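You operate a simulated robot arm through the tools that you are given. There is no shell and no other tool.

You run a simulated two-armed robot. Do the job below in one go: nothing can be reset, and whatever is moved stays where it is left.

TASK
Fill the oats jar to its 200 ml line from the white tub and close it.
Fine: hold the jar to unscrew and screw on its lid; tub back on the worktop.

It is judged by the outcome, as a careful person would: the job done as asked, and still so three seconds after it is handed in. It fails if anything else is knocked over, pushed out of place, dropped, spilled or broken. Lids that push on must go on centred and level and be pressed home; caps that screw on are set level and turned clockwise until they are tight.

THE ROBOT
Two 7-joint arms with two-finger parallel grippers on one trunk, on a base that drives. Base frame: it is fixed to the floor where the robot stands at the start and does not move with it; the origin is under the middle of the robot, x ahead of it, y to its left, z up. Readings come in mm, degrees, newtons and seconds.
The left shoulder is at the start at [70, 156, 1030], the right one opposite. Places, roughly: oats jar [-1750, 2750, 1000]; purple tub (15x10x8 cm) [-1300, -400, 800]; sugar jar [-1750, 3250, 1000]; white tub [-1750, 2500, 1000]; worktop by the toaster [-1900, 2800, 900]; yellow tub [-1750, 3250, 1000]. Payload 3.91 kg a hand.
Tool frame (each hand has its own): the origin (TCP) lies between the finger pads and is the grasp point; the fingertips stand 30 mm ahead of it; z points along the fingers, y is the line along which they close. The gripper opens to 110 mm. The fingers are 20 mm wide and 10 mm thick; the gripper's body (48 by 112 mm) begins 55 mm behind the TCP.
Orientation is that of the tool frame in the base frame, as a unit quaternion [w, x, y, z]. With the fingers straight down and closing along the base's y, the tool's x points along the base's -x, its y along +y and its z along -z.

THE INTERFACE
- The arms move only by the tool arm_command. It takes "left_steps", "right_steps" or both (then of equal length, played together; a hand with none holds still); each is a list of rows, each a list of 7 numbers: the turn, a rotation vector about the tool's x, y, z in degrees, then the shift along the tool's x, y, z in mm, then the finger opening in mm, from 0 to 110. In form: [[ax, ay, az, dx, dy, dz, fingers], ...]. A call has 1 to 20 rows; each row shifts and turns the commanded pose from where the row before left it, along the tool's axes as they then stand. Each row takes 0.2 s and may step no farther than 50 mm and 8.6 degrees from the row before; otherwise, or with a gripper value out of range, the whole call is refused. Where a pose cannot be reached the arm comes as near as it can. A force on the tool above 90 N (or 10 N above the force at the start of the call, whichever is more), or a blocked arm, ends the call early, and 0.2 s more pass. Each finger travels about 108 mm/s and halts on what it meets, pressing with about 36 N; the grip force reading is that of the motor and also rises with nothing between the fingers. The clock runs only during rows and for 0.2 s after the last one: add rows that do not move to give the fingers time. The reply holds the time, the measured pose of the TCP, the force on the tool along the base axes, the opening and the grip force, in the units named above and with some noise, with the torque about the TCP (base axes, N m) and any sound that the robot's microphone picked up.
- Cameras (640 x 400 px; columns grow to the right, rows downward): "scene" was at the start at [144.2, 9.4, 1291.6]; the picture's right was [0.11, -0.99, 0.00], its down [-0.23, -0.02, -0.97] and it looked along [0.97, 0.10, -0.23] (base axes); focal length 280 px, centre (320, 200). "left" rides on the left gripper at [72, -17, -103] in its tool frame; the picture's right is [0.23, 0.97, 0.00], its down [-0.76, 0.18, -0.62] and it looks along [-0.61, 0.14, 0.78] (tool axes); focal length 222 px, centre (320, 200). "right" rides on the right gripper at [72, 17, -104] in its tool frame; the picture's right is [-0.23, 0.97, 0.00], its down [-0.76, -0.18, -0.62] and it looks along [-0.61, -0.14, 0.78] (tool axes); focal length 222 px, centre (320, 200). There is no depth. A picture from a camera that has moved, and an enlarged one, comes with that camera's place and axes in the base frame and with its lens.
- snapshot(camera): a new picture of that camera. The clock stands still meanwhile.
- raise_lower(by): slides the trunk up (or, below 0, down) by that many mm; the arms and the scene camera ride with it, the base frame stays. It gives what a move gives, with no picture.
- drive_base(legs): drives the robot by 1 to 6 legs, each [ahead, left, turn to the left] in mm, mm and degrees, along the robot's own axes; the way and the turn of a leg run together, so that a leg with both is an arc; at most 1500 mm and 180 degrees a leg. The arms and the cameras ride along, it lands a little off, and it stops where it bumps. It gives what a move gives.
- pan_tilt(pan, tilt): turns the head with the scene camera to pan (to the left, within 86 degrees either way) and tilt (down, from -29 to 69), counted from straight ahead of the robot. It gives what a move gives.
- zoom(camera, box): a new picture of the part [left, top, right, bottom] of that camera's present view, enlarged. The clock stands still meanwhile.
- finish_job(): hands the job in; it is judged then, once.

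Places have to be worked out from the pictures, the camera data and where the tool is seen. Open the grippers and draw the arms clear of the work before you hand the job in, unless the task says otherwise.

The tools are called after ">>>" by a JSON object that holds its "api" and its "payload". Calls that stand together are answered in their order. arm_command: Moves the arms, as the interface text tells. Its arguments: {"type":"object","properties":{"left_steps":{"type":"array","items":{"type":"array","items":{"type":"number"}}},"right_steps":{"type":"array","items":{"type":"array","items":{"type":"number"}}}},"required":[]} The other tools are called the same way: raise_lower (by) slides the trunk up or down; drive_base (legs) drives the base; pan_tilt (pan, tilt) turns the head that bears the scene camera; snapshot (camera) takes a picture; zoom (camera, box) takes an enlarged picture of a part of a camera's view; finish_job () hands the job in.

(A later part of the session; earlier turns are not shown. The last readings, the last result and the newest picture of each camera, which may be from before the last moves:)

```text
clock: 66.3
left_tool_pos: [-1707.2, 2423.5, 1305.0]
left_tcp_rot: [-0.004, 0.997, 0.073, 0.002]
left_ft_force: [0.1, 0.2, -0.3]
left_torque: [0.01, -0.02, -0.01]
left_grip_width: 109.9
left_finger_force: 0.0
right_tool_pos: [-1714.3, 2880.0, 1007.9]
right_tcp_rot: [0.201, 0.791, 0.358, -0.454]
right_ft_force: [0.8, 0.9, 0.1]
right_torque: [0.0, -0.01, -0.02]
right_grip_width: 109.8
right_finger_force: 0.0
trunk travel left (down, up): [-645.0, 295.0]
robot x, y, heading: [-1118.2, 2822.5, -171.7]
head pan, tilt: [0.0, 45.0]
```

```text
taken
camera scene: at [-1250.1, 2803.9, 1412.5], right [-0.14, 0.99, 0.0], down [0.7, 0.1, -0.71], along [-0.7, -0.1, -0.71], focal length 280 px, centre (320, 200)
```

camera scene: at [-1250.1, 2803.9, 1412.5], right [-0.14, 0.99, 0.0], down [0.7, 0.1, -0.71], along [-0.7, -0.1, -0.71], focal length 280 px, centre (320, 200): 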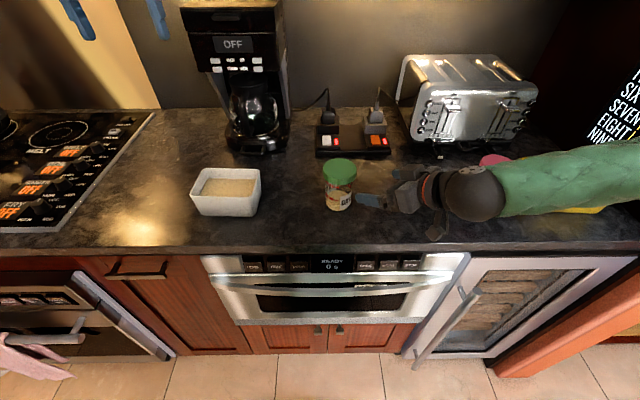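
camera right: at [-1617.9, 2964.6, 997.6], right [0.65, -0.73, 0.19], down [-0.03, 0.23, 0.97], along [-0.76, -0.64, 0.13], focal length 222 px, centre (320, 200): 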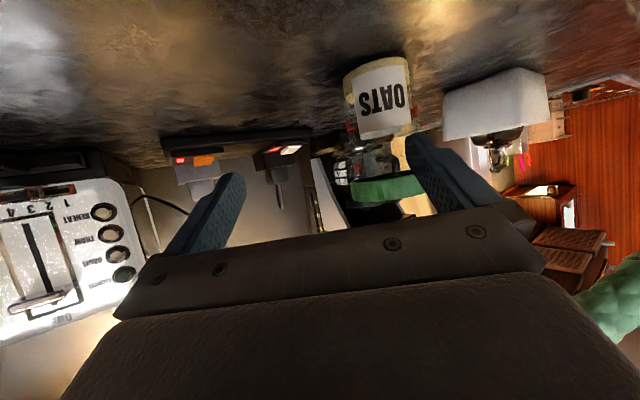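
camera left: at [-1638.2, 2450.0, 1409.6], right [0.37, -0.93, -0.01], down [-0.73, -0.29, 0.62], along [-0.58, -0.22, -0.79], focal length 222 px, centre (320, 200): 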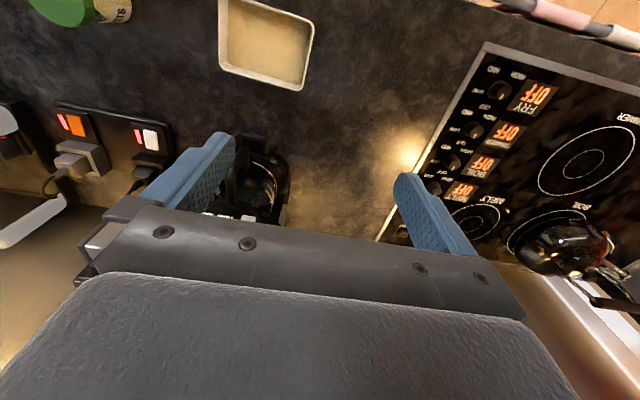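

The right hand can't hold back that far with the robot this close; its forearm spreads over the sugar jar. I lift it 100 mm and back the base off by 160 mm so the arm can stretch instead.

>>> {"api": "arm_command", "payload": {"right_steps": [[0, 0, 0, -40, 0, -24, 110], [0, 0, 0, -40, 0, -24, 110], [0, 0, 0, -40, 0, -24, 110], [0, 0, 0, 0, 0, 0, 110]]}}

>>> {"api": "drive_base", "payload": {"legs": [[-170, 0, 0]]}}

>>> {"api": "snapshot", "payload": {"camera": "scene"}}

```text
clock: 67.3
left_tool_pos: [-1708.8, 2424.4, 1303.8]
left_tcp_rot: [-0.004, 0.997, 0.072, 0.002]
left_ft_force: [-0.4, -0.5, 0.7]
left_torque: [-0.04, 0.02, -0.04]
left_grip_width: 110.1
left_finger_force: 0.0
right_tool_pos: [-1724.5, 2883.3, 1147.8]
right_tcp_rot: [0.2, 0.792, 0.357, -0.454]
right_ft_force: [0.0, -0.4, 0.0]
right_torque: [-0.02, 0.0, 0.0]
right_grip_width: 110.1
right_finger_force: 0.1
right hand out of reach, approached as far as the arm can: row 1
trunk travel left (down, up): [-645.0, 295.0]
robot x, y, heading: [-1118.1, 2823.1, -171.9]
head pan, tilt: [0.0, 45.0]
```

```text
clock: 68.8
left_tool_pos: [-1532.6, 2452.0, 1304.9]
left_tcp_rot: [-0.004, 0.997, 0.071, 0.001]
left_ft_force: [-0.1, 0.2, -0.4]
left_torque: [0.03, 0.01, -0.01]
left_grip_width: 110.0
left_finger_force: 0.1
right_tool_pos: [-1548.7, 2910.9, 1147.5]
right_tcp_rot: [0.199, 0.791, 0.356, -0.455]
right_ft_force: [-0.3, -1.2, 0.5]
right_torque: [0.03, 0.03, -0.03]
right_grip_width: 110.1
right_finger_force: 0.0
trunk travel left (down, up): [-645.0, 295.0]
robot x, y, heading: [-943.6, 2847.9, -172.2]
head pan, tilt: [0.0, 45.0]
```

```text
taken
camera scene: at [-1073.5, 2829.3, 1412.5], right [-0.14, 0.99, 0.0], down [0.7, 0.1, -0.71], along [-0.7, -0.1, -0.71], focal length 280 px, centre (320, 200)
```

scene: 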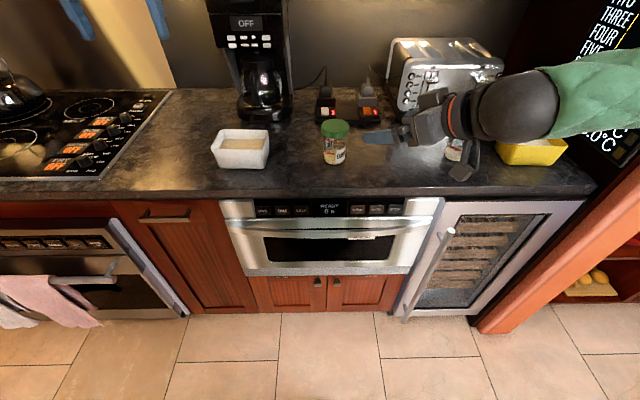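

The sugar jar is untouched. Now a close look at the jar from here for its exact place.

>>> {"api": "zoom", "payload": {"camera": "scene", "box": [295, 100, 375, 180]}}

>>> {"api": "zoom", "payload": {"camera": "scene", "box": [190, 110, 290, 190]}}

```text
5.00 times, centred on (335, 140) of scene
camera zoom: at [-1073.5, 2829.3, 1412.5], right [-0.14, 0.99, 0.0], down [0.7, 0.1, -0.71], along [-0.7, -0.1, -0.71], focal length 1400 px, centre (245, 500)
```

zoom: 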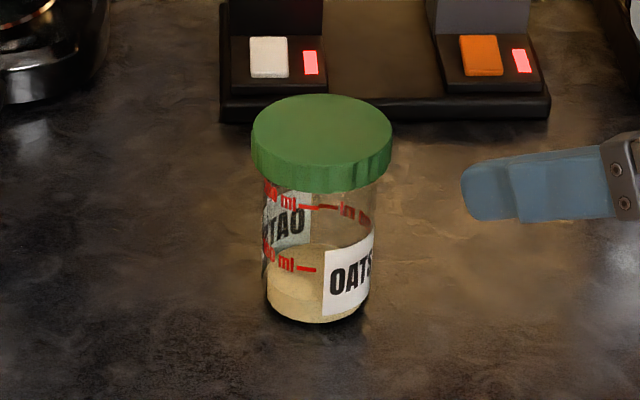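

```text
5.00 times, centred on (240, 150) of scene
camera zoom: at [-1073.5, 2829.3, 1412.5], right [-0.14, 0.99, 0.0], down [0.7, 0.1, -0.71], along [-0.7, -0.1, -0.71], focal length 1400 px, centre (720, 450)
```

zoom: 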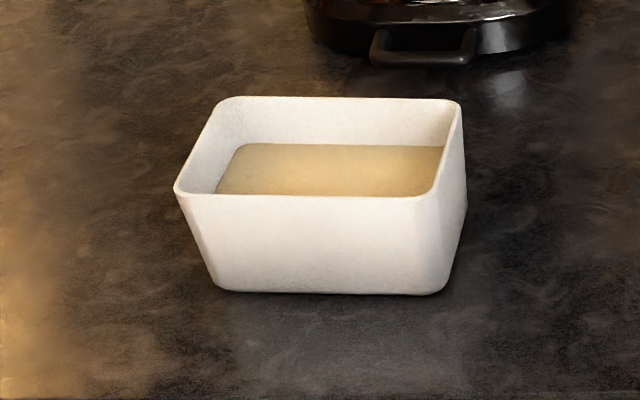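

Refined estimates: jar axis [-1764, 2776], body Ø65, lid Ø78 from z≈991 to 1010; 100 ml line at z≈940, 200 ml line at z≈981, oats now only ≈z 917. I bring the right hand to a standoff 120 mm from its grip.

>>> {"api": "arm_command", "payload": {"right_steps": [[0, 0, 0, 12.4, -14.1, 36.5, 110], [0, 0, 0, 12.4, -14.1, 36.5, 110], [0, 0, 0, 12.4, -14.1, 36.5, 110], [0, 0, 0, 12.4, -14.1, 36.5, 110], [0, 0, 0, 12.4, -14.1, 36.5, 110], [0, 0, 0, 0, 0, 0, 110]]}}

>>> {"api": "snapshot", "payload": {"camera": "right"}}

>>> {"api": "snapshot", "payload": {"camera": "scene"}}

```text
clock: 70.2
left_tool_pos: [-1533.7, 2452.4, 1304.7]
left_tcp_rot: [-0.003, 0.998, 0.07, 0.0]
left_ft_force: [0.2, 0.0, 0.7]
left_torque: [0.0, 0.03, 0.01]
left_grip_width: 110.1
left_finger_force: 0.1
right_tool_pos: [-1685.8, 2865.5, 998.5]
right_tcp_rot: [0.2, 0.791, 0.356, -0.455]
right_ft_force: [0.0, 0.2, 0.6]
right_torque: [0.02, 0.0, -0.01]
right_grip_width: 110.1
right_finger_force: 0.0
trunk travel left (down, up): [-645.0, 295.0]
robot x, y, heading: [-948.6, 2847.5, -172.0]
head pan, tilt: [0.0, 45.0]
```

```text
taken
camera right: at [-1589.6, 2948.0, 988.1], right [0.65, -0.74, 0.19], down [-0.03, 0.23, 0.97], along [-0.76, -0.64, 0.13], focal length 222 px, centre (320, 200)
```

right: 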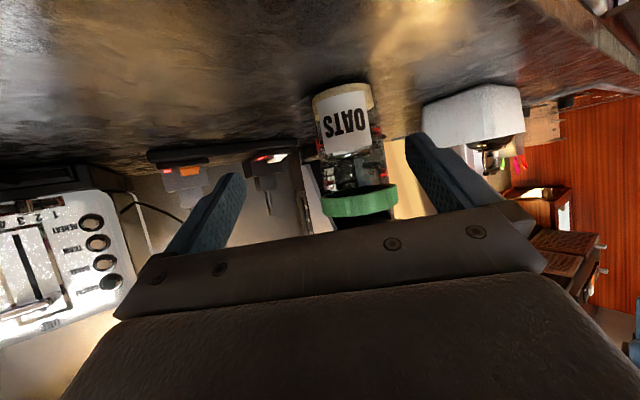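

```text
taken
camera scene: at [-1074.3, 2829.3, 1412.5], right [-0.14, 0.99, 0.0], down [0.7, 0.1, -0.71], along [-0.7, -0.1, -0.71], focal length 280 px, centre (320, 200)
```

scene: 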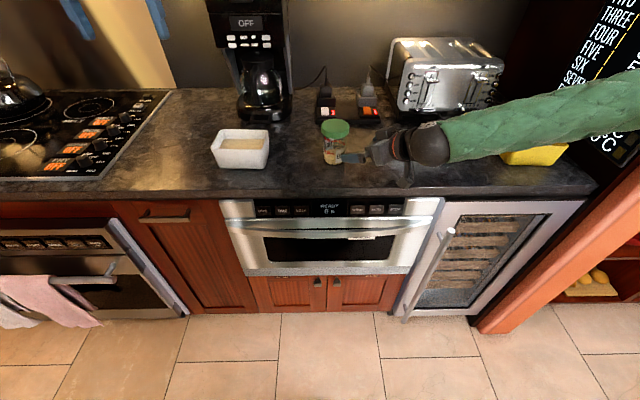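

The right camera shows the jar ~24 mm off from where I predicted, which suggests the worktop is higher than z=900 and the jar nearer. I zoom the right camera to triangulate.

>>> {"api": "zoom", "payload": {"camera": "right", "box": [260, 60, 440, 230]}}

>>> {"api": "zoom", "payload": {"camera": "scene", "box": [295, 100, 395, 190]}}

```text
2.35 times, centred on (350, 145) of right
camera zoom: at [-1589.6, 2948.0, 988.1], right [0.65, -0.74, 0.19], down [-0.03, 0.23, 0.97], along [-0.76, -0.64, 0.13], focal length 523 px, centre (249, 329)
```

zoom: 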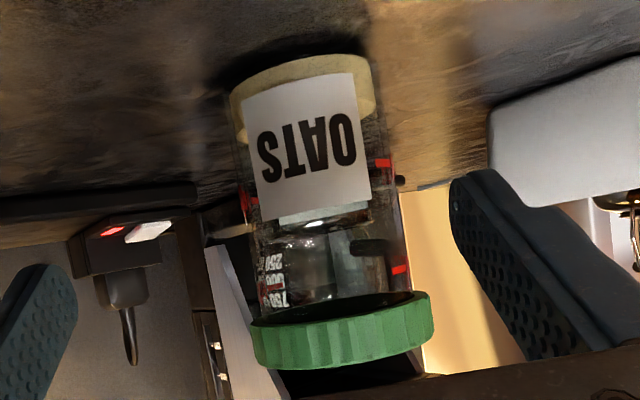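

```text
4.44 times, centred on (345, 145) of scene
camera zoom: at [-1074.3, 2829.3, 1412.5], right [-0.14, 0.99, 0.0], down [0.7, 0.1, -0.71], along [-0.7, -0.1, -0.71], focal length 1245 px, centre (209, 444)
```

zoom: 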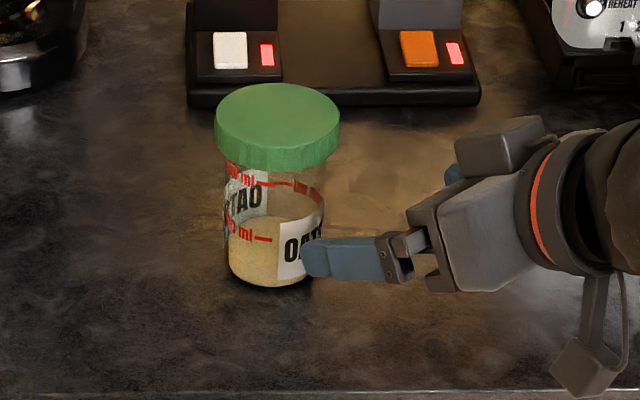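

Triangulating: the jar axis is at about [-1731, 2779], worktop z≈925, lid z≈1012–1031, body radius ≈31, lid radius ≈38.5; 200 ml line ≈ z 1002. I realign the right hand sideways by 24 mm and start the approach along its axis.

>>> {"api": "arm_command", "payload": {"right_steps": [[0, 0, 0, -5.9, 12, 0, 110], [0, 0, 0, -5.9, 11.8, 0, 110], [0, 0, 0, 0, 0, 15, 110], [0, 0, 0, 0, 0, 15, 110], [0, 0, 0, 0, 0, 0, 110]]}}

>>> {"api": "zoom", "payload": {"camera": "right", "box": [180, 20, 460, 240]}}

>>> {"api": "zoom", "payload": {"camera": "scene", "box": [295, 100, 395, 190]}}

```text
clock: 71.4
left_tool_pos: [-1533.3, 2450.8, 1304.8]
left_tcp_rot: [-0.003, 0.998, 0.071, 0.002]
left_ft_force: [-0.5, 0.1, -1.0]
left_torque: [0.0, 0.01, 0.02]
left_grip_width: 109.9
left_finger_force: 0.0
right_tool_pos: [-1688.2, 2823.4, 996.9]
right_tcp_rot: [0.2, 0.792, 0.356, -0.455]
right_ft_force: [-0.6, 0.2, 0.2]
right_torque: [-0.02, -0.01, 0.01]
right_grip_width: 110.1
right_finger_force: 0.0
trunk travel left (down, up): [-645.0, 295.0]
robot x, y, heading: [-945.3, 2848.8, -172.1]
head pan, tilt: [0.0, 45.0]
```

```text
1.82 times, centred on (320, 130) of right
camera zoom: at [-1592.0, 2906.9, 985.6], right [0.65, -0.74, 0.19], down [-0.03, 0.23, 0.97], along [-0.76, -0.64, 0.13], focal length 404 px, centre (320, 327)
```

zoom: 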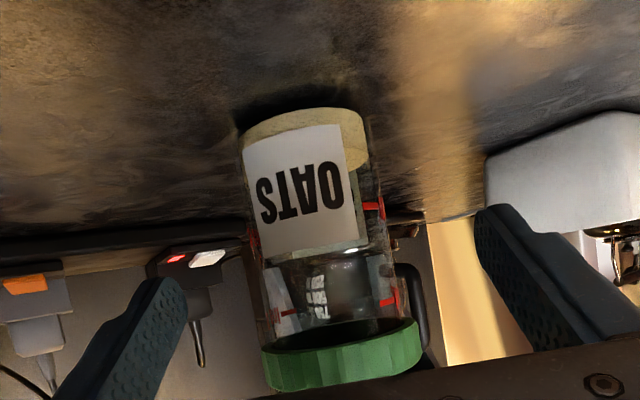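

```text
4.44 times, centred on (345, 145) of scene
camera zoom: at [-1074.8, 2829.6, 1412.4], right [-0.14, 0.99, 0.0], down [0.7, 0.1, -0.71], along [-0.7, -0.1, -0.71], focal length 1245 px, centre (209, 444)
```

zoom: 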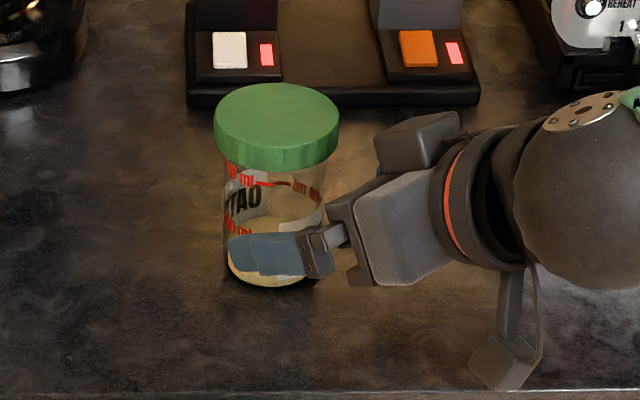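

Centred well between the fingers. I advance the remaining 55 mm to the grip position, still open.

>>> {"api": "arm_command", "payload": {"right_steps": [[0, 0, 0, 0.8, -0.5, 14, 110], [0, 0, 0, 0.8, -0.5, 14, 110], [0, 0, 0, 0.8, -0.5, 14, 110], [0, 0, 0, 0.8, -0.5, 13, 110], [0, 0, 0, 0, 0, 0, 110]]}}

>>> {"api": "zoom", "payload": {"camera": "right", "box": [180, 20, 460, 240]}}

>>> {"api": "zoom", "payload": {"camera": "scene", "box": [295, 100, 395, 190]}}

```text
clock: 72.6
left_tool_pos: [-1533.6, 2450.8, 1304.8]
left_tcp_rot: [-0.003, 0.997, 0.071, 0.0]
left_ft_force: [0.6, -0.1, -0.5]
left_torque: [0.01, 0.03, -0.01]
left_grip_width: 109.9
left_finger_force: 0.1
right_tool_pos: [-1720.1, 2794.5, 965.7]
right_tcp_rot: [0.199, 0.792, 0.356, -0.455]
right_ft_force: [0.4, 0.5, 0.0]
right_torque: [0.0, 0.0, -0.01]
right_grip_width: 109.9
right_finger_force: 0.0
trunk travel left (down, up): [-645.0, 295.0]
robot x, y, heading: [-944.6, 2846.6, -172.0]
head pan, tilt: [0.0, 45.0]
```

```text
1.82 times, centred on (320, 130) of right
camera zoom: at [-1624.1, 2877.2, 956.2], right [0.65, -0.74, 0.19], down [-0.03, 0.23, 0.97], along [-0.76, -0.64, 0.13], focal length 404 px, centre (320, 327)
```

zoom: 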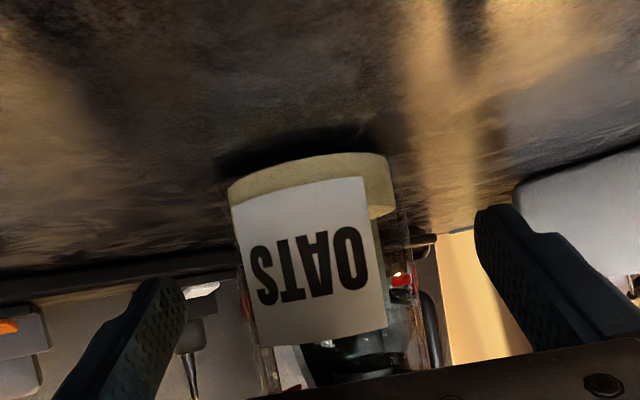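

```text
4.44 times, centred on (345, 145) of scene
camera zoom: at [-1074.8, 2829.6, 1412.4], right [-0.14, 0.99, 0.0], down [0.7, 0.1, -0.71], along [-0.7, -0.1, -0.71], focal length 1245 px, centre (209, 444)
```

zoom: 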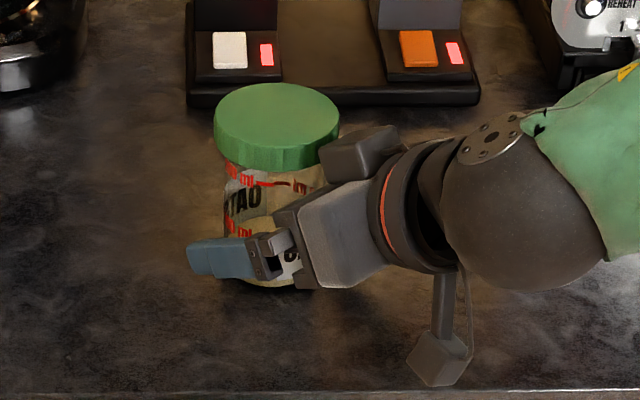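

The jar sits between the fingers. I close the right gripper in stages on the body (Ø≈62).

>>> {"api": "arm_command", "payload": {"right_steps": [[0, 0, 0, 0, 0, 0, 90], [0, 0, 0, 0, 0, 0, 78], [0, 0, 0, 0, 0, 0, 70], [0, 0, 0, 0, 0, 0, 66], [0, 0, 0, 0, 0, 0, 63], [0, 0, 0, 0, 0, 0, 60], [0, 0, 0, 0, 0, 0, 50], [0, 0, 0, 0, 0, 0, 50], [0, 0, 0, 0, 0, 0, 50]]}}

>>> {"api": "zoom", "payload": {"camera": "scene", "box": [295, 100, 395, 190]}}

```text
clock: 74.6
left_tool_pos: [-1534.4, 2451.4, 1304.3]
left_tcp_rot: [-0.005, 0.997, 0.071, 0.001]
left_ft_force: [-0.9, -0.6, 1.3]
left_torque: [0.01, -0.01, 0.02]
left_grip_width: 109.8
left_finger_force: 0.1
right_tool_pos: [-1719.9, 2793.5, 967.2]
right_tcp_rot: [0.199, 0.792, 0.356, -0.455]
right_ft_force: [1.3, -1.2, 0.8]
right_torque: [-0.07, -0.03, -0.01]
right_grip_width: 60.8
right_finger_force: 36.3
trunk travel left (down, up): [-645.0, 295.0]
robot x, y, heading: [-944.0, 2846.8, -172.0]
head pan, tilt: [0.0, 45.0]
```

```text
4.44 times, centred on (345, 145) of scene
camera zoom: at [-1074.9, 2829.0, 1412.4], right [-0.14, 0.99, 0.0], down [0.7, 0.1, -0.71], along [-0.7, -0.1, -0.71], focal length 1245 px, centre (209, 444)
```

zoom: 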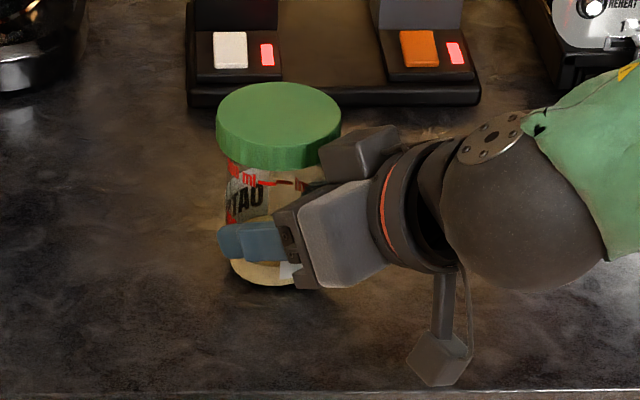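

The jar is held (60.8 mm, 36 N). Its axis is now ≈[-1732, 2779]. I bring the left hand over the lid at a safe height.

>>> {"api": "arm_command", "payload": {"left_steps": [[0, 0, 0, -16.7, -39.3, 0, 110], [0, 0, 0, -16.7, -39.3, 0, 110], [0, 0, 0, -16.7, -39.3, 0, 110], [0, 0, 0, -16.7, -39.3, 0, 110], [0, 0, 0, -16.7, -39.3, 0, 110], [0, 0, 0, -16.7, -39.3, 0, 110], [0, 0, 0, -16.7, -39.3, 0, 110], [0, 0, 0, -16.7, -39.3, 0, 110], [0, 0, 0, -16.7, -39.3, 0, 110], [0, 0, 0, 0, 0, 35, 110], [0, 0, 0, 0, 0, 35, 110], [0, 0, 0, 0, 0, 35, 110], [0, 0, 0, 0, 0, 35, 110], [0, 0, 0, 0, 0, 0, 110]]}}

>>> {"api": "snapshot", "payload": {"camera": "left"}}

>>> {"api": "snapshot", "payload": {"camera": "scene"}}

```text
clock: 77.6
left_tool_pos: [-1734.3, 2785.4, 1165.8]
left_tcp_rot: [-0.005, 0.998, 0.07, 0.002]
left_ft_force: [0.0, -1.0, -0.5]
left_torque: [-0.03, 0.01, 0.0]
left_grip_width: 109.8
left_finger_force: 0.1
right_tool_pos: [-1719.9, 2794.1, 966.8]
right_tcp_rot: [0.199, 0.791, 0.355, -0.456]
right_ft_force: [-1.3, 1.0, 3.3]
right_torque: [-0.18, 0.01, -0.09]
right_grip_width: 60.6
right_finger_force: 36.2
trunk travel left (down, up): [-645.0, 295.0]
robot x, y, heading: [-944.3, 2849.3, -172.1]
head pan, tilt: [0.0, 45.0]
```

```text
taken
camera left: at [-1663.8, 2809.8, 1270.0], right [0.36, -0.93, -0.01], down [-0.73, -0.29, 0.62], along [-0.58, -0.22, -0.78], focal length 222 px, centre (320, 200)
```

left: 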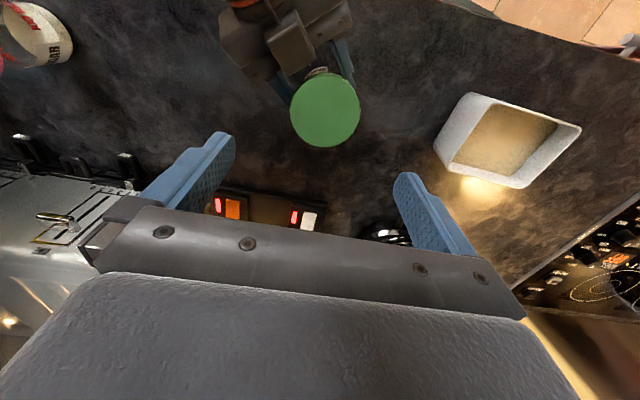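

```text
taken
camera scene: at [-1074.8, 2829.3, 1412.4], right [-0.14, 0.99, 0.0], down [0.7, 0.1, -0.71], along [-0.7, -0.1, -0.71], focal length 280 px, centre (320, 200)
```

scene: 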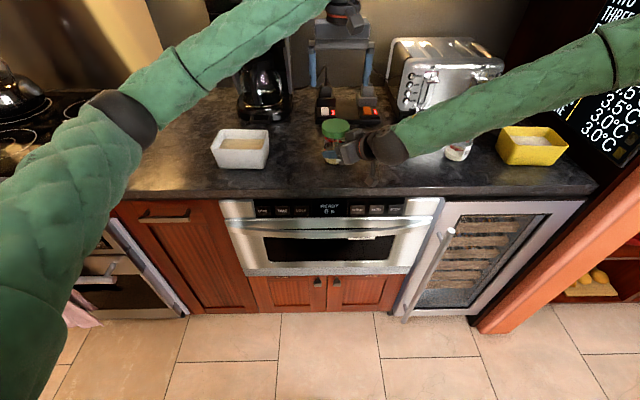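

The lid is seen well in the left camera. I zoom for its exact centre.

>>> {"api": "zoom", "payload": {"camera": "left", "box": [270, 60, 380, 160]}}

```text
4.00 times, centred on (325, 110) of left
camera zoom: at [-1663.8, 2809.8, 1270.0], right [0.36, -0.93, -0.01], down [-0.73, -0.29, 0.62], along [-0.58, -0.22, -0.78], focal length 888 px, centre (300, 560)
```

zoom: 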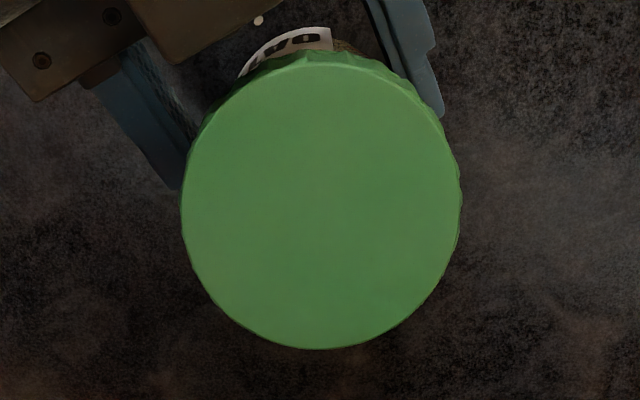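

Lid centre lies 3 mm in tool x and 2.5 mm in tool y off the left tool axis. I level the tool, shift, and descend with open fingers to just above the lid, then check.

>>> {"api": "arm_command", "payload": {"left_steps": [[-0.6, -0.27, 0, 3.0, 2.5, 0, 110], [0, 0, 0, 0, 0, 30, 110], [0, 0, 0, 0, 0, 30, 110], [0, 0, 0, 0, 0, 25, 110], [0, 0, 0, 0, 0, 0, 110]]}}

>>> {"api": "snapshot", "payload": {"camera": "left"}}

>>> {"api": "zoom", "payload": {"camera": "scene", "box": [280, 60, 400, 190]}}

```text
clock: 78.8
left_tool_pos: [-1729.4, 2779.2, 1080.6]
left_tcp_rot: [0.0, 0.997, 0.071, -0.001]
left_ft_force: [0.7, 0.2, -0.2]
left_torque: [-0.04, -0.01, -0.02]
left_grip_width: 109.8
left_finger_force: 0.1
right_tool_pos: [-1720.0, 2793.0, 968.1]
right_tcp_rot: [0.199, 0.792, 0.356, -0.455]
right_ft_force: [0.5, -1.4, 4.2]
right_torque: [-0.19, -0.08, 0.02]
right_grip_width: 60.6
right_finger_force: 36.0
trunk travel left (down, up): [-645.0, 295.0]
robot x, y, heading: [-945.0, 2849.8, -171.9]
head pan, tilt: [0.0, 45.0]
```

```text
taken
camera left: at [-1659.0, 2806.6, 1184.6], right [0.36, -0.93, 0.0], down [-0.73, -0.28, 0.63], along [-0.58, -0.23, -0.78], focal length 222 px, centre (320, 200)
```

left: 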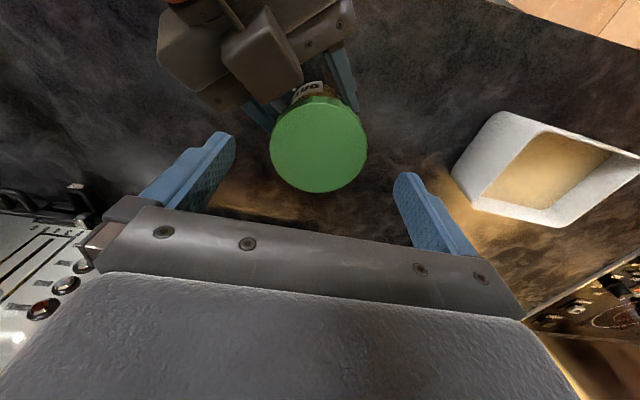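

```text
3.08 times, centred on (340, 125) of scene
camera zoom: at [-1074.8, 2829.1, 1412.4], right [-0.14, 0.99, 0.0], down [0.7, 0.1, -0.71], along [-0.7, -0.1, -0.71], focal length 862 px, centre (258, 431)
```

zoom: 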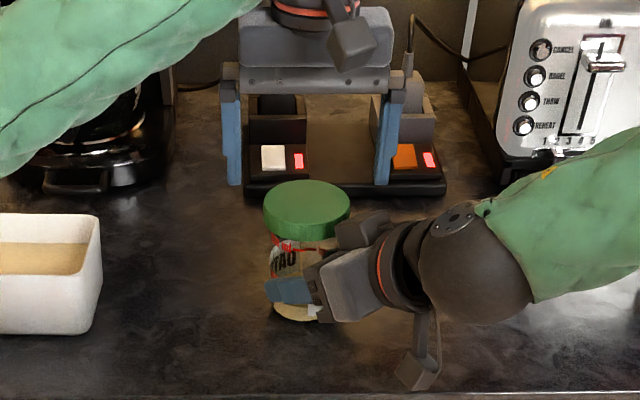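

Lid is nearly centred (about 2 mm off). I correct and lower so the fingertips are at z≈1016, beside the lid, then close gently.

>>> {"api": "arm_command", "payload": {"left_steps": [[0, 0, 0, 2.2, -2.0, 0, 110], [0, 0, 0, 0, 0, 17, 110], [0, 0, 0, 0, 0, 17, 110], [0, 0, 0, 0, 0, 0, 100], [0, 0, 0, 0, 0, 0, 90], [0, 0, 0, 0, 0, 0, 90]]}}

>>> {"api": "snapshot", "payload": {"camera": "left"}}

>>> {"api": "zoom", "payload": {"camera": "scene", "box": [280, 80, 400, 190]}}

```text
clock: 80.2
left_tool_pos: [-1725.3, 2782.5, 1049.0]
left_tcp_rot: [0.002, 0.998, 0.07, -0.001]
left_ft_force: [-0.3, -0.6, -0.3]
left_torque: [0.01, 0.0, -0.02]
left_grip_width: 90.2
left_finger_force: 0.1
right_tool_pos: [-1720.6, 2793.3, 966.5]
right_tcp_rot: [0.2, 0.792, 0.356, -0.454]
right_ft_force: [0.9, -1.0, 2.9]
right_torque: [-0.15, -0.07, 0.06]
right_grip_width: 60.4
right_finger_force: 36.0
trunk travel left (down, up): [-645.0, 295.0]
robot x, y, heading: [-947.7, 2847.4, -171.8]
head pan, tilt: [0.0, 45.0]
```

```text
taken
camera left: at [-1655.6, 2809.3, 1153.0], right [0.36, -0.93, 0.0], down [-0.73, -0.28, 0.63], along [-0.58, -0.23, -0.78], focal length 222 px, centre (320, 200)
```

left: 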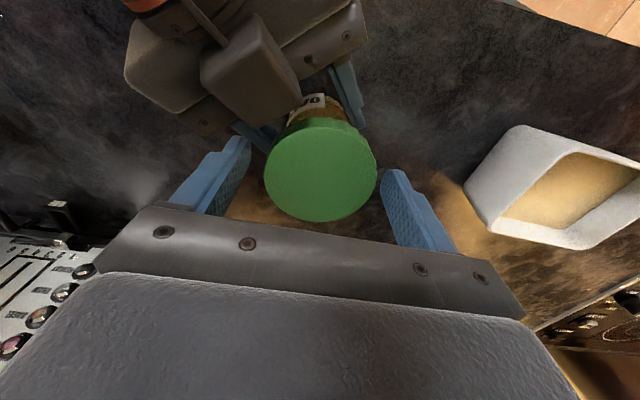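

```text
3.64 times, centred on (340, 135) of scene
camera zoom: at [-1074.8, 2829.2, 1412.4], right [-0.14, 0.99, 0.0], down [0.7, 0.1, -0.71], along [-0.7, -0.1, -0.71], focal length 1018 px, centre (247, 436)
```

zoom: 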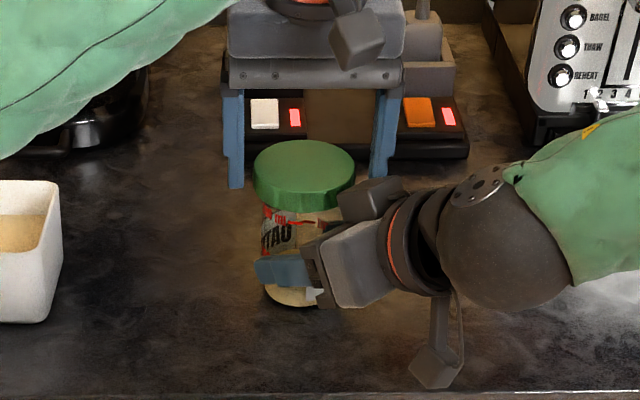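

The lid is on the tool axis within ~1 mm. I lower 3 mm more and close the left fingers on the lid.

>>> {"api": "arm_command", "payload": {"left_steps": [[0, 0, 0, 1.0, -0.5, 3, 88], [0, 0, 0, 0, 0, 0, 84], [0, 0, 0, 0, 0, 0, 81], [0, 0, 0, 0, 0, 0, 78], [0, 0, 0, 0, 0, 0, 75], [0, 0, 0, 0, 0, 0, 65], [0, 0, 0, 0, 0, 0, 65], [0, 0, 0, 0, 0, 0, 65]]}}

>>> {"api": "snapshot", "payload": {"camera": "left"}}

```text
clock: 82.0
left_tool_pos: [-1725.1, 2780.8, 1044.8]
left_tcp_rot: [0.002, 0.997, 0.071, -0.001]
left_ft_force: [1.4, -11.8, 0.0]
left_torque: [-0.38, 0.02, 0.11]
left_grip_width: 71.4
left_finger_force: 35.5
right_tool_pos: [-1720.2, 2795.1, 966.3]
right_tcp_rot: [0.199, 0.792, 0.355, -0.455]
right_ft_force: [-0.3, 12.5, 3.7]
right_torque: [-0.8, -0.19, -0.21]
right_grip_width: 60.6
right_finger_force: 35.6
trunk travel left (down, up): [-645.0, 295.0]
robot x, y, heading: [-945.9, 2850.1, -171.7]
head pan, tilt: [0.0, 45.0]
```

```text
taken
camera left: at [-1655.2, 2808.4, 1150.0], right [0.36, -0.93, 0.0], down [-0.73, -0.28, 0.63], along [-0.58, -0.23, -0.78], focal length 222 px, centre (320, 200)
```

left: 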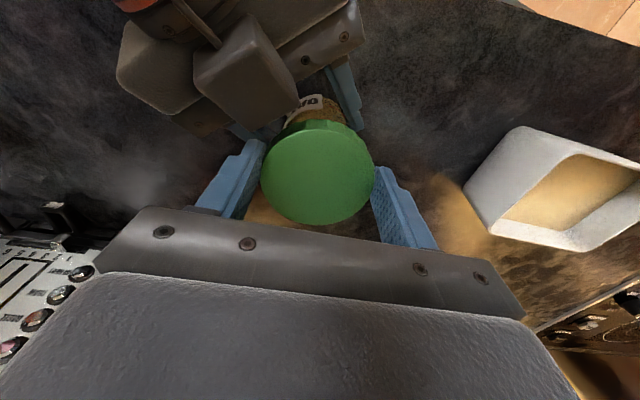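

Lid gripped (71.4 mm), but the hands press sideways against each other with ~12 N. I relieve this by a small shift of the left hand in tool y.

>>> {"api": "arm_command", "payload": {"left_steps": [[0, 0, 0, 0, 1.0, 0, 65], [0, 0, 0, 0, 0, 0, 65]]}}

```text
clock: 82.6
left_tool_pos: [-1726.0, 2782.8, 1045.4]
left_tcp_rot: [0.002, 0.997, 0.071, -0.001]
left_ft_force: [2.0, -14.4, 1.7]
left_torque: [-0.51, 0.0, 0.2]
left_grip_width: 71.3
left_finger_force: 36.1
right_tool_pos: [-1720.5, 2794.3, 967.3]
right_tcp_rot: [0.199, 0.792, 0.355, -0.455]
right_ft_force: [-3.3, 15.3, 3.0]
right_torque: [-0.85, -0.3, -0.36]
right_grip_width: 60.3
right_finger_force: 36.0
trunk travel left (down, up): [-645.0, 295.0]
robot x, y, heading: [-946.1, 2848.6, -171.9]
head pan, tilt: [0.0, 45.0]
```

The force rose, so the sign is the other way; I shift back in tool −y by 3 mm and read again.

>>> {"api": "arm_command", "payload": {"left_steps": [[0, 0, 0, 0, -1.5, 0, 65], [0, 0, 0, 0, -1.5, 0, 65], [0, 0, 0, 0, 0, 0, 65]]}}

```text
clock: 83.4
left_tool_pos: [-1727.1, 2783.0, 1045.8]
left_tcp_rot: [0.002, 0.997, 0.072, -0.001]
left_ft_force: [19.2, -32.2, 7.1]
left_torque: [-1.75, -0.96, 0.7]
left_grip_width: 71.2
left_finger_force: 36.4
right_tool_pos: [-1721.3, 2794.7, 967.0]
right_tcp_rot: [0.198, 0.792, 0.354, -0.455]
right_ft_force: [-20.8, 33.4, -1.1]
right_torque: [-0.67, -0.46, -1.08]
right_grip_width: 60.7
right_finger_force: 36.2
trunk travel left (down, up): [-645.0, 295.0]
robot x, y, heading: [-946.6, 2845.7, -172.0]
head pan, tilt: [0.0, 45.0]
```

Now −32 N, so the first sign reading was right (contact was still settling). I shift tool +y by 4 mm and let it settle.

>>> {"api": "arm_command", "payload": {"left_steps": [[0, 0, 0, 0, 2, 0, 65], [0, 0, 0, 0, 2, 0, 65], [0, 0, 0, 0, 0, 0, 65], [0, 0, 0, 0, 0, 0, 65], [0, 0, 0, 0, 0, 0, 65]]}}

```text
clock: 84.6
left_tool_pos: [-1726.8, 2782.0, 1044.8]
left_tcp_rot: [0.001, 0.998, 0.07, -0.001]
left_ft_force: [30.3, -3.0, 9.5]
left_torque: [-0.09, -1.27, 0.1]
left_grip_width: 71.0
left_finger_force: 35.8
right_tool_pos: [-1720.6, 2793.0, 966.0]
right_tcp_rot: [0.199, 0.792, 0.356, -0.454]
right_ft_force: [-30.3, 3.1, -9.1]
right_torque: [-0.02, -1.2, -0.5]
right_grip_width: 60.8
right_finger_force: 36.3
trunk travel left (down, up): [-645.0, 295.0]
robot x, y, heading: [-942.3, 2849.9, -172.0]
head pan, tilt: [0.0, 45.0]
```

y is relieved, but x rose to 30 N. I wait to see whether it drifts by itself.

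>>> {"api": "arm_command", "payload": {"left_steps": [[0, 0, 0, 0, 0, 0, 65], [0, 0, 0, 0, 0, 0, 65], [0, 0, 0, 0, 0, 0, 65], [0, 0, 0, 0, 0, 0, 65], [0, 0, 0, 0, 0, 0, 65]]}}

```text
clock: 85.8
left_tool_pos: [-1727.7, 2780.0, 1044.9]
left_tcp_rot: [0.001, 0.997, 0.071, 0.0]
left_ft_force: [15.5, 6.6, 7.4]
left_torque: [0.47, -0.39, -0.01]
left_grip_width: 71.4
left_finger_force: 35.5
right_tool_pos: [-1720.3, 2793.4, 966.2]
right_tcp_rot: [0.199, 0.792, 0.356, -0.454]
right_ft_force: [-15.9, -7.9, -4.6]
right_torque: [0.12, -0.77, -0.09]
right_grip_width: 60.9
right_finger_force: 35.6
trunk travel left (down, up): [-645.0, 295.0]
robot x, y, heading: [-949.3, 2847.9, -171.8]
head pan, tilt: [0.0, 45.0]
```

The forces wander with small arm sway (±20 N), which is tolerable. Now I unscrew: turn the lid counter-clockwise (tool z negative) in 8° steps with a slight lift, watching torque.

>>> {"api": "arm_command", "payload": {"left_steps": [[0, 0, -8, 0, 0, 0, 65], [0, 0, -8, 0, 0, -0.1, 65], [0, 0, -8, 0, 0, -0.1, 65], [0, 0, -8, 0, 0, -0.1, 65], [0, 0, 0, 0, 0, 0, 65]]}}

>>> {"api": "snapshot", "payload": {"camera": "left"}}

>>> {"api": "zoom", "payload": {"camera": "scene", "box": [280, 80, 400, 190]}}

```text
clock: 87.0
left_tool_pos: [-1725.3, 2780.4, 1044.5]
left_tcp_rot: [0.001, 0.939, 0.345, -0.002]
left_ft_force: [-22.5, 22.8, 13.1]
left_torque: [1.17, 1.27, -0.2]
left_grip_width: 70.9
left_finger_force: 36.1
right_tool_pos: [-1716.9, 2793.4, 966.8]
right_tcp_rot: [0.2, 0.792, 0.358, -0.453]
right_ft_force: [22.6, -21.7, -5.0]
right_torque: [0.58, 0.52, 0.66]
right_grip_width: 59.9
right_finger_force: 36.2
trunk travel left (down, up): [-645.0, 295.0]
robot x, y, heading: [-944.1, 2848.0, -172.1]
head pan, tilt: [0.0, 45.0]
```

```text
taken
camera left: at [-1680.9, 2840.3, 1149.9], right [0.8, -0.6, 0.0], down [-0.46, -0.63, 0.63], along [-0.37, -0.5, -0.78], focal length 222 px, centre (320, 200)
```

left: 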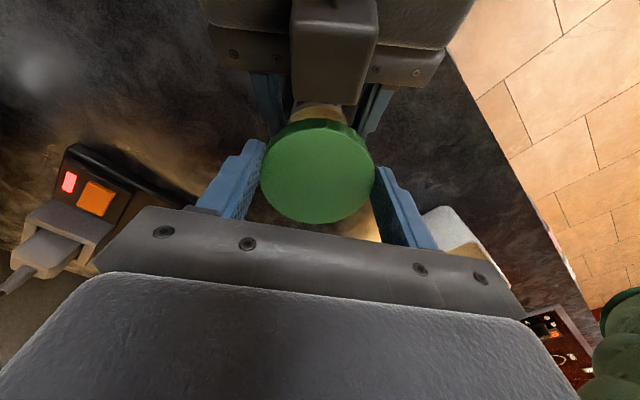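

```text
3.64 times, centred on (340, 135) of scene
camera zoom: at [-1074.5, 2829.5, 1412.4], right [-0.14, 0.99, 0.0], down [0.7, 0.1, -0.71], along [-0.7, -0.1, -0.71], focal length 1018 px, centre (247, 436)
```

zoom: 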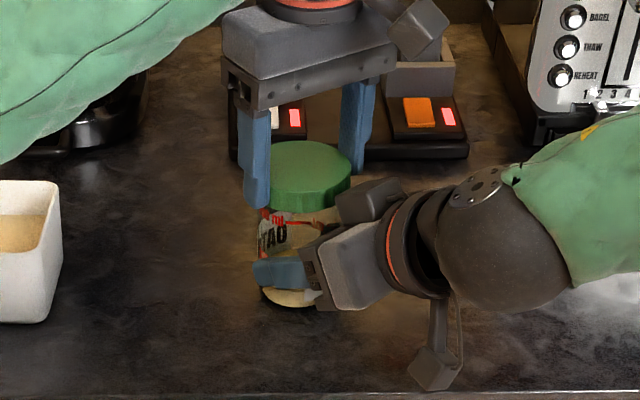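

The hand turned 32°; the jar's marks stayed put and the lid pushes up slightly (13 N). I continue another 56° with a bit more lift.

>>> {"api": "arm_command", "payload": {"left_steps": [[0, 0, -8, 0, 0, -0.3, 65], [0, 0, -8, 0, 0, -0.3, 65], [0, 0, -8, 0, 0, -0.3, 65], [0, 0, -8, 0, 0, -0.3, 65], [0, 0, -8, 0, 0, -0.3, 65], [0, 0, -8, 0, 0, -0.3, 65], [0, 0, -8, 0, 0, -0.3, 65], [0, 0, 0, 0, 0, 0, 65]]}}

>>> {"api": "zoom", "payload": {"camera": "scene", "box": [280, 80, 400, 190]}}

```text
clock: 88.8
left_tool_pos: [-1724.6, 2778.5, 1049.4]
left_tcp_rot: [0.0, 0.667, 0.745, -0.003]
left_ft_force: [-46.3, 2.4, 27.3]
left_torque: [-0.3, 2.15, -0.13]
left_grip_width: 70.6
left_finger_force: 35.7
right_tool_pos: [-1717.3, 2794.6, 966.6]
right_tcp_rot: [0.2, 0.792, 0.356, -0.454]
right_ft_force: [50.7, -6.9, -12.7]
right_torque: [0.29, 1.04, 0.98]
right_grip_width: 60.3
right_finger_force: 35.9
trunk travel left (down, up): [-645.0, 295.0]
robot x, y, heading: [-946.3, 2845.8, -172.2]
head pan, tilt: [0.0, 45.0]
```

```text
3.64 times, centred on (340, 135) of scene
camera zoom: at [-1073.4, 2829.0, 1412.6], right [-0.14, 0.99, 0.0], down [0.7, 0.1, -0.71], along [-0.7, -0.1, -0.71], focal length 1018 px, centre (247, 436)
```

zoom: 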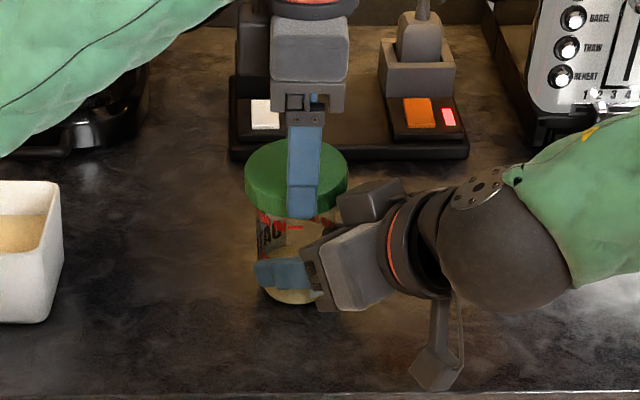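

Turned 88°; lid pushes up 27 N and pulls forward 46 N. I relieve with 3 mm forward (tool −y now) and 1.5 mm up.

>>> {"api": "arm_command", "payload": {"left_steps": [[0, 0, 0, 0, -1.5, -0.8, 65], [0, 0, 0, 0, -1.5, -0.7, 65], [0, 0, 0, 0, 0, 0, 65], [0, 0, 0, 0, 0, 0, 65]]}}

```text
clock: 89.8
left_tool_pos: [-1729.3, 2779.6, 1049.3]
left_tcp_rot: [0.001, 0.669, 0.744, -0.003]
left_ft_force: [-25.6, -3.8, 15.6]
left_torque: [-0.3, 0.99, -0.08]
left_grip_width: 70.5
left_finger_force: 36.5
right_tool_pos: [-1720.5, 2794.6, 966.6]
right_tcp_rot: [0.199, 0.791, 0.355, -0.456]
right_ft_force: [28.1, 4.0, -9.8]
right_torque: [0.2, 0.91, 0.47]
right_grip_width: 59.9
right_finger_force: 35.9
trunk travel left (down, up): [-645.0, 295.0]
robot x, y, heading: [-947.4, 2851.4, -172.3]
head pan, tilt: [0.0, 45.0]
```

>>> {"api": "arm_command", "payload": {"left_steps": [[0, 0, 0, 0, -1.5, -0.8, 65], [0, 0, 0, 0, -1.5, -0.7, 65], [0, 0, 0, 0, 0, 0, 65], [0, 0, 0, 0, 0, 0, 65]]}}

>>> {"api": "snapshot", "payload": {"camera": "right"}}

>>> {"api": "zoom", "payload": {"camera": "scene", "box": [280, 80, 400, 190]}}

```text
clock: 90.8
left_tool_pos: [-1732.7, 2779.3, 1048.9]
left_tcp_rot: [0.001, 0.668, 0.744, -0.001]
left_ft_force: [8.8, -3.9, 3.8]
left_torque: [-0.54, -1.13, 0.07]
left_grip_width: 70.7
left_finger_force: 36.0
right_tool_pos: [-1721.3, 2795.3, 967.3]
right_tcp_rot: [0.198, 0.792, 0.354, -0.456]
right_ft_force: [-10.1, 3.9, -3.3]
right_torque: [0.21, 0.3, -0.27]
right_grip_width: 59.4
right_finger_force: 36.2
trunk travel left (down, up): [-645.0, 295.0]
robot x, y, heading: [-944.4, 2849.6, -171.9]
head pan, tilt: [0.0, 45.0]
```

```text
taken
camera right: at [-1625.6, 2877.1, 956.7], right [0.65, -0.74, 0.19], down [-0.02, 0.23, 0.97], along [-0.76, -0.64, 0.13], focal length 222 px, centre (320, 200)
```

right: 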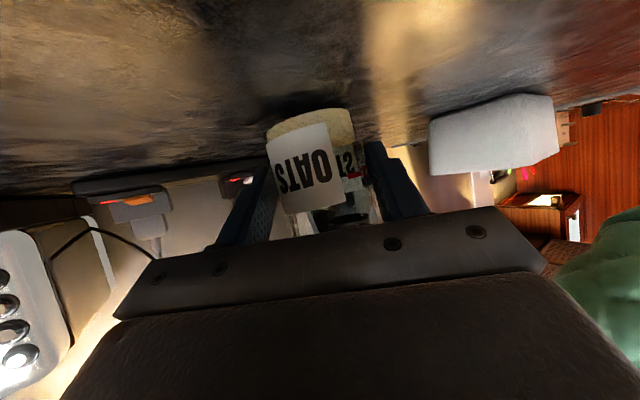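

```text
3.64 times, centred on (340, 135) of scene
camera zoom: at [-1075.3, 2829.2, 1412.3], right [-0.14, 0.99, 0.0], down [0.7, 0.1, -0.71], along [-0.7, -0.1, -0.71], focal length 1018 px, centre (247, 436)
```

zoom: 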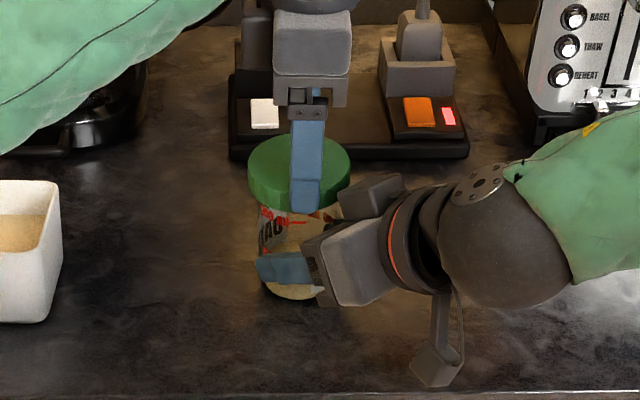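

Forces are almost relieved, and the jar turned only a few degrees in the right hand. I test whether the lid is already free by lifting 3 mm.

>>> {"api": "arm_command", "payload": {"left_steps": [[0, 0, 0, 0, 0, -1.5, 65], [0, 0, 0, 0, 0, -1.5, 65], [0, 0, 0, 0, 0, 0, 65], [0, 0, 0, 0, 0, 0, 65]]}}

>>> {"api": "zoom", "payload": {"camera": "scene", "box": [280, 80, 400, 190]}}

```text
clock: 91.8
left_tool_pos: [-1733.0, 2779.0, 1052.7]
left_tcp_rot: [0.0, 0.669, 0.743, -0.001]
left_ft_force: [4.7, 1.9, -17.3]
left_torque: [-0.16, -0.61, 0.12]
left_grip_width: 70.9
left_finger_force: 36.1
right_tool_pos: [-1720.5, 2792.7, 968.2]
right_tcp_rot: [0.2, 0.791, 0.356, -0.455]
right_ft_force: [-5.2, -2.9, 16.3]
right_torque: [0.15, 0.36, -0.13]
right_grip_width: 57.9
right_finger_force: 36.4
trunk travel left (down, up): [-645.0, 295.0]
robot x, y, heading: [-941.5, 2842.4, -172.1]
head pan, tilt: [0.0, 45.0]
```

```text
3.64 times, centred on (340, 135) of scene
camera zoom: at [-1075.3, 2829.2, 1412.4], right [-0.14, 0.99, 0.0], down [0.7, 0.1, -0.71], along [-0.7, -0.1, -0.71], focal length 1018 px, centre (247, 436)
```

zoom: 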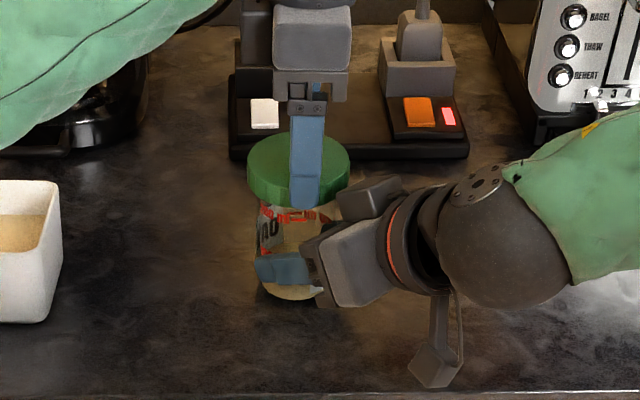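

The lid still resists (−17 N) and the right grip has narrowed to 57.9 mm, so the jar may be creeping toward the right fingertips. I look closely before going on.

>>> {"api": "zoom", "payload": {"camera": "right", "box": [200, 80, 460, 260]}}

>>> {"api": "zoom", "payload": {"camera": "left", "box": [160, 0, 480, 260]}}

>>> {"api": "zoom", "payload": {"camera": "scene", "box": [305, 110, 375, 170]}}

```text
2.22 times, centred on (330, 170) of right
camera zoom: at [-1624.3, 2876.4, 956.9], right [0.65, -0.74, 0.19], down [-0.03, 0.23, 0.97], along [-0.76, -0.64, 0.13], focal length 494 px, centre (298, 267)
```

zoom: 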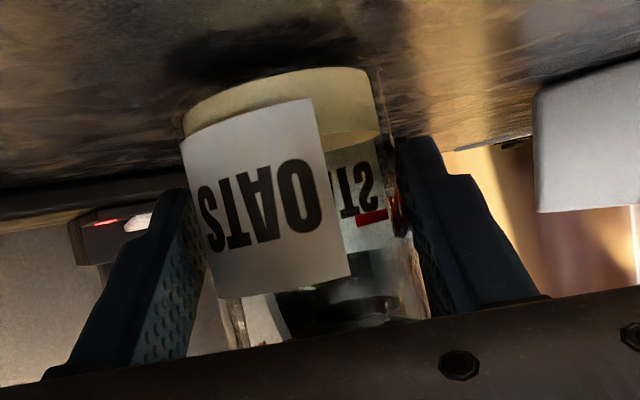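

```text
1.54 times, centred on (320, 130) of left
camera zoom: at [-1756.7, 2849.3, 1156.6], right [0.94, 0.33, 0.0], down [0.26, -0.74, 0.63], along [0.2, -0.59, -0.78], focal length 342 px, centre (320, 308)
```

zoom: 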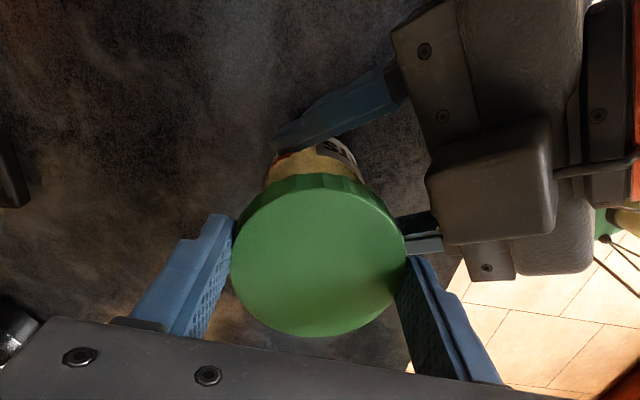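

```text
6.67 times, centred on (340, 140) of scene
camera zoom: at [-1075.3, 2829.2, 1412.4], right [-0.14, 0.99, 0.0], down [0.7, 0.1, -0.71], along [-0.7, -0.1, -0.71], focal length 1867 px, centre (187, 600)
```

zoom: 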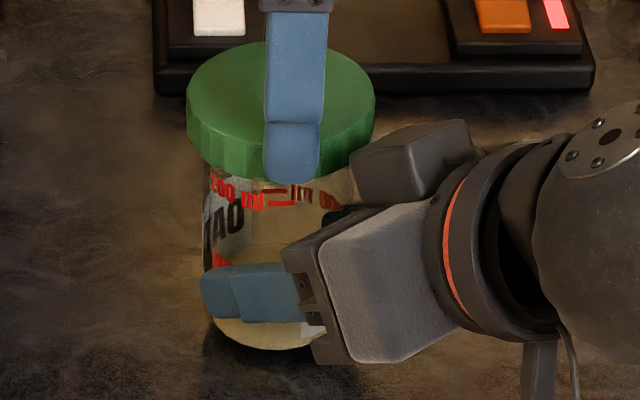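

The jar has crept ~3 mm toward the right fingertips but is upright. I undo the test lift, then with the left still holding the lid, I reopen the right fingers a little, advance 8 mm toward the jar, and regrip.

>>> {"api": "arm_command", "payload": {"left_steps": [[0, 0, 0, 0, 0, 1.5, 65], [0, 0, 0, 0, 0, 1.5, 65], [0, 0, 0, 0, 0, 0, 65], [0, 0, 0, 0, 0, 0, 65]]}}

>>> {"api": "arm_command", "payload": {"right_steps": [[0, 0, 0, 0, 0, 0, 68], [0, 0, 0, 0, 0, 0, 74], [0, 0, 0, -2, 0, 3.5, 74], [0, 0, 0, -2, 0, 3.5, 74], [0, 0, 0, 0, 0, 0, 74]]}}

>>> {"api": "zoom", "payload": {"camera": "right", "box": [200, 80, 460, 260]}}

>>> {"api": "zoom", "payload": {"camera": "scene", "box": [305, 110, 375, 170]}}

```text
clock: 92.8
left_tool_pos: [-1733.0, 2779.0, 1050.2]
left_tcp_rot: [0.0, 0.669, 0.743, -0.002]
left_ft_force: [-0.1, 7.4, 2.6]
left_torque: [0.23, -0.32, 0.02]
left_grip_width: 70.8
left_finger_force: 35.7
right_tool_pos: [-1719.7, 2793.7, 965.9]
right_tcp_rot: [0.199, 0.793, 0.356, -0.453]
right_ft_force: [0.3, -7.8, -3.7]
right_torque: [0.57, 0.31, 0.1]
right_grip_width: 58.0
right_finger_force: 35.9
trunk travel left (down, up): [-645.0, 295.0]
robot x, y, heading: [-945.0, 2848.1, -172.1]
head pan, tilt: [0.0, 45.0]
```

```text
clock: 94.0
left_tool_pos: [-1732.1, 2778.9, 1048.2]
left_tcp_rot: [0.002, 0.668, 0.744, -0.002]
left_ft_force: [-1.3, -1.4, 5.9]
left_torque: [-0.1, 0.08, -0.02]
left_grip_width: 71.0
left_finger_force: 36.5
right_tool_pos: [-1726.6, 2786.0, 966.5]
right_tcp_rot: [0.199, 0.792, 0.356, -0.454]
right_ft_force: [0.1, -0.5, -0.3]
right_torque: [-0.01, -0.04, -0.04]
right_grip_width: 74.2
right_finger_force: 0.1
trunk travel left (down, up): [-645.0, 295.0]
robot x, y, heading: [-948.1, 2846.1, -172.0]
head pan, tilt: [0.0, 45.0]
```

```text
2.22 times, centred on (330, 170) of right
camera zoom: at [-1630.1, 2869.4, 956.6], right [0.65, -0.74, 0.19], down [-0.03, 0.23, 0.97], along [-0.76, -0.64, 0.13], focal length 494 px, centre (298, 267)
```

zoom: 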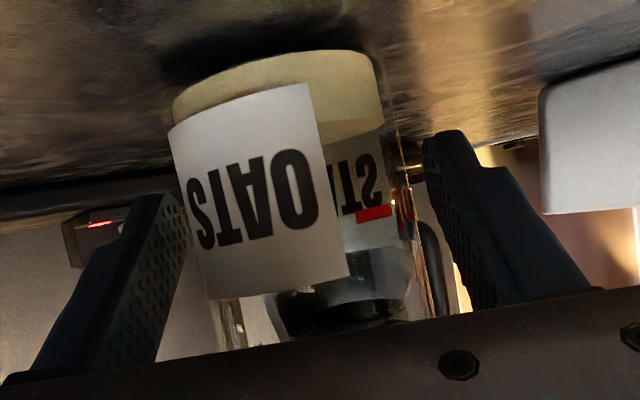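

```text
6.67 times, centred on (340, 140) of scene
camera zoom: at [-1074.9, 2829.2, 1412.4], right [-0.14, 0.99, 0.0], down [0.7, 0.1, -0.71], along [-0.7, -0.1, -0.71], focal length 1867 px, centre (187, 600)
```

zoom: 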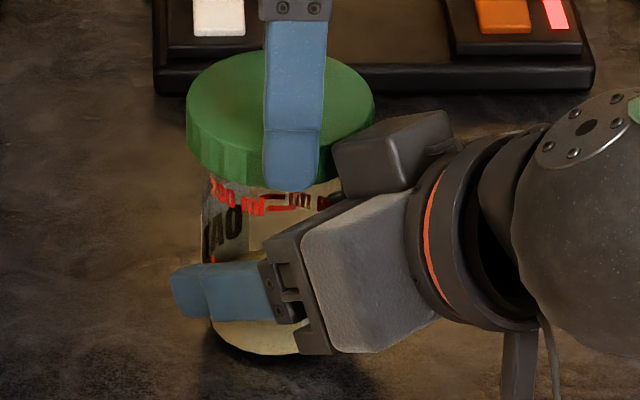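

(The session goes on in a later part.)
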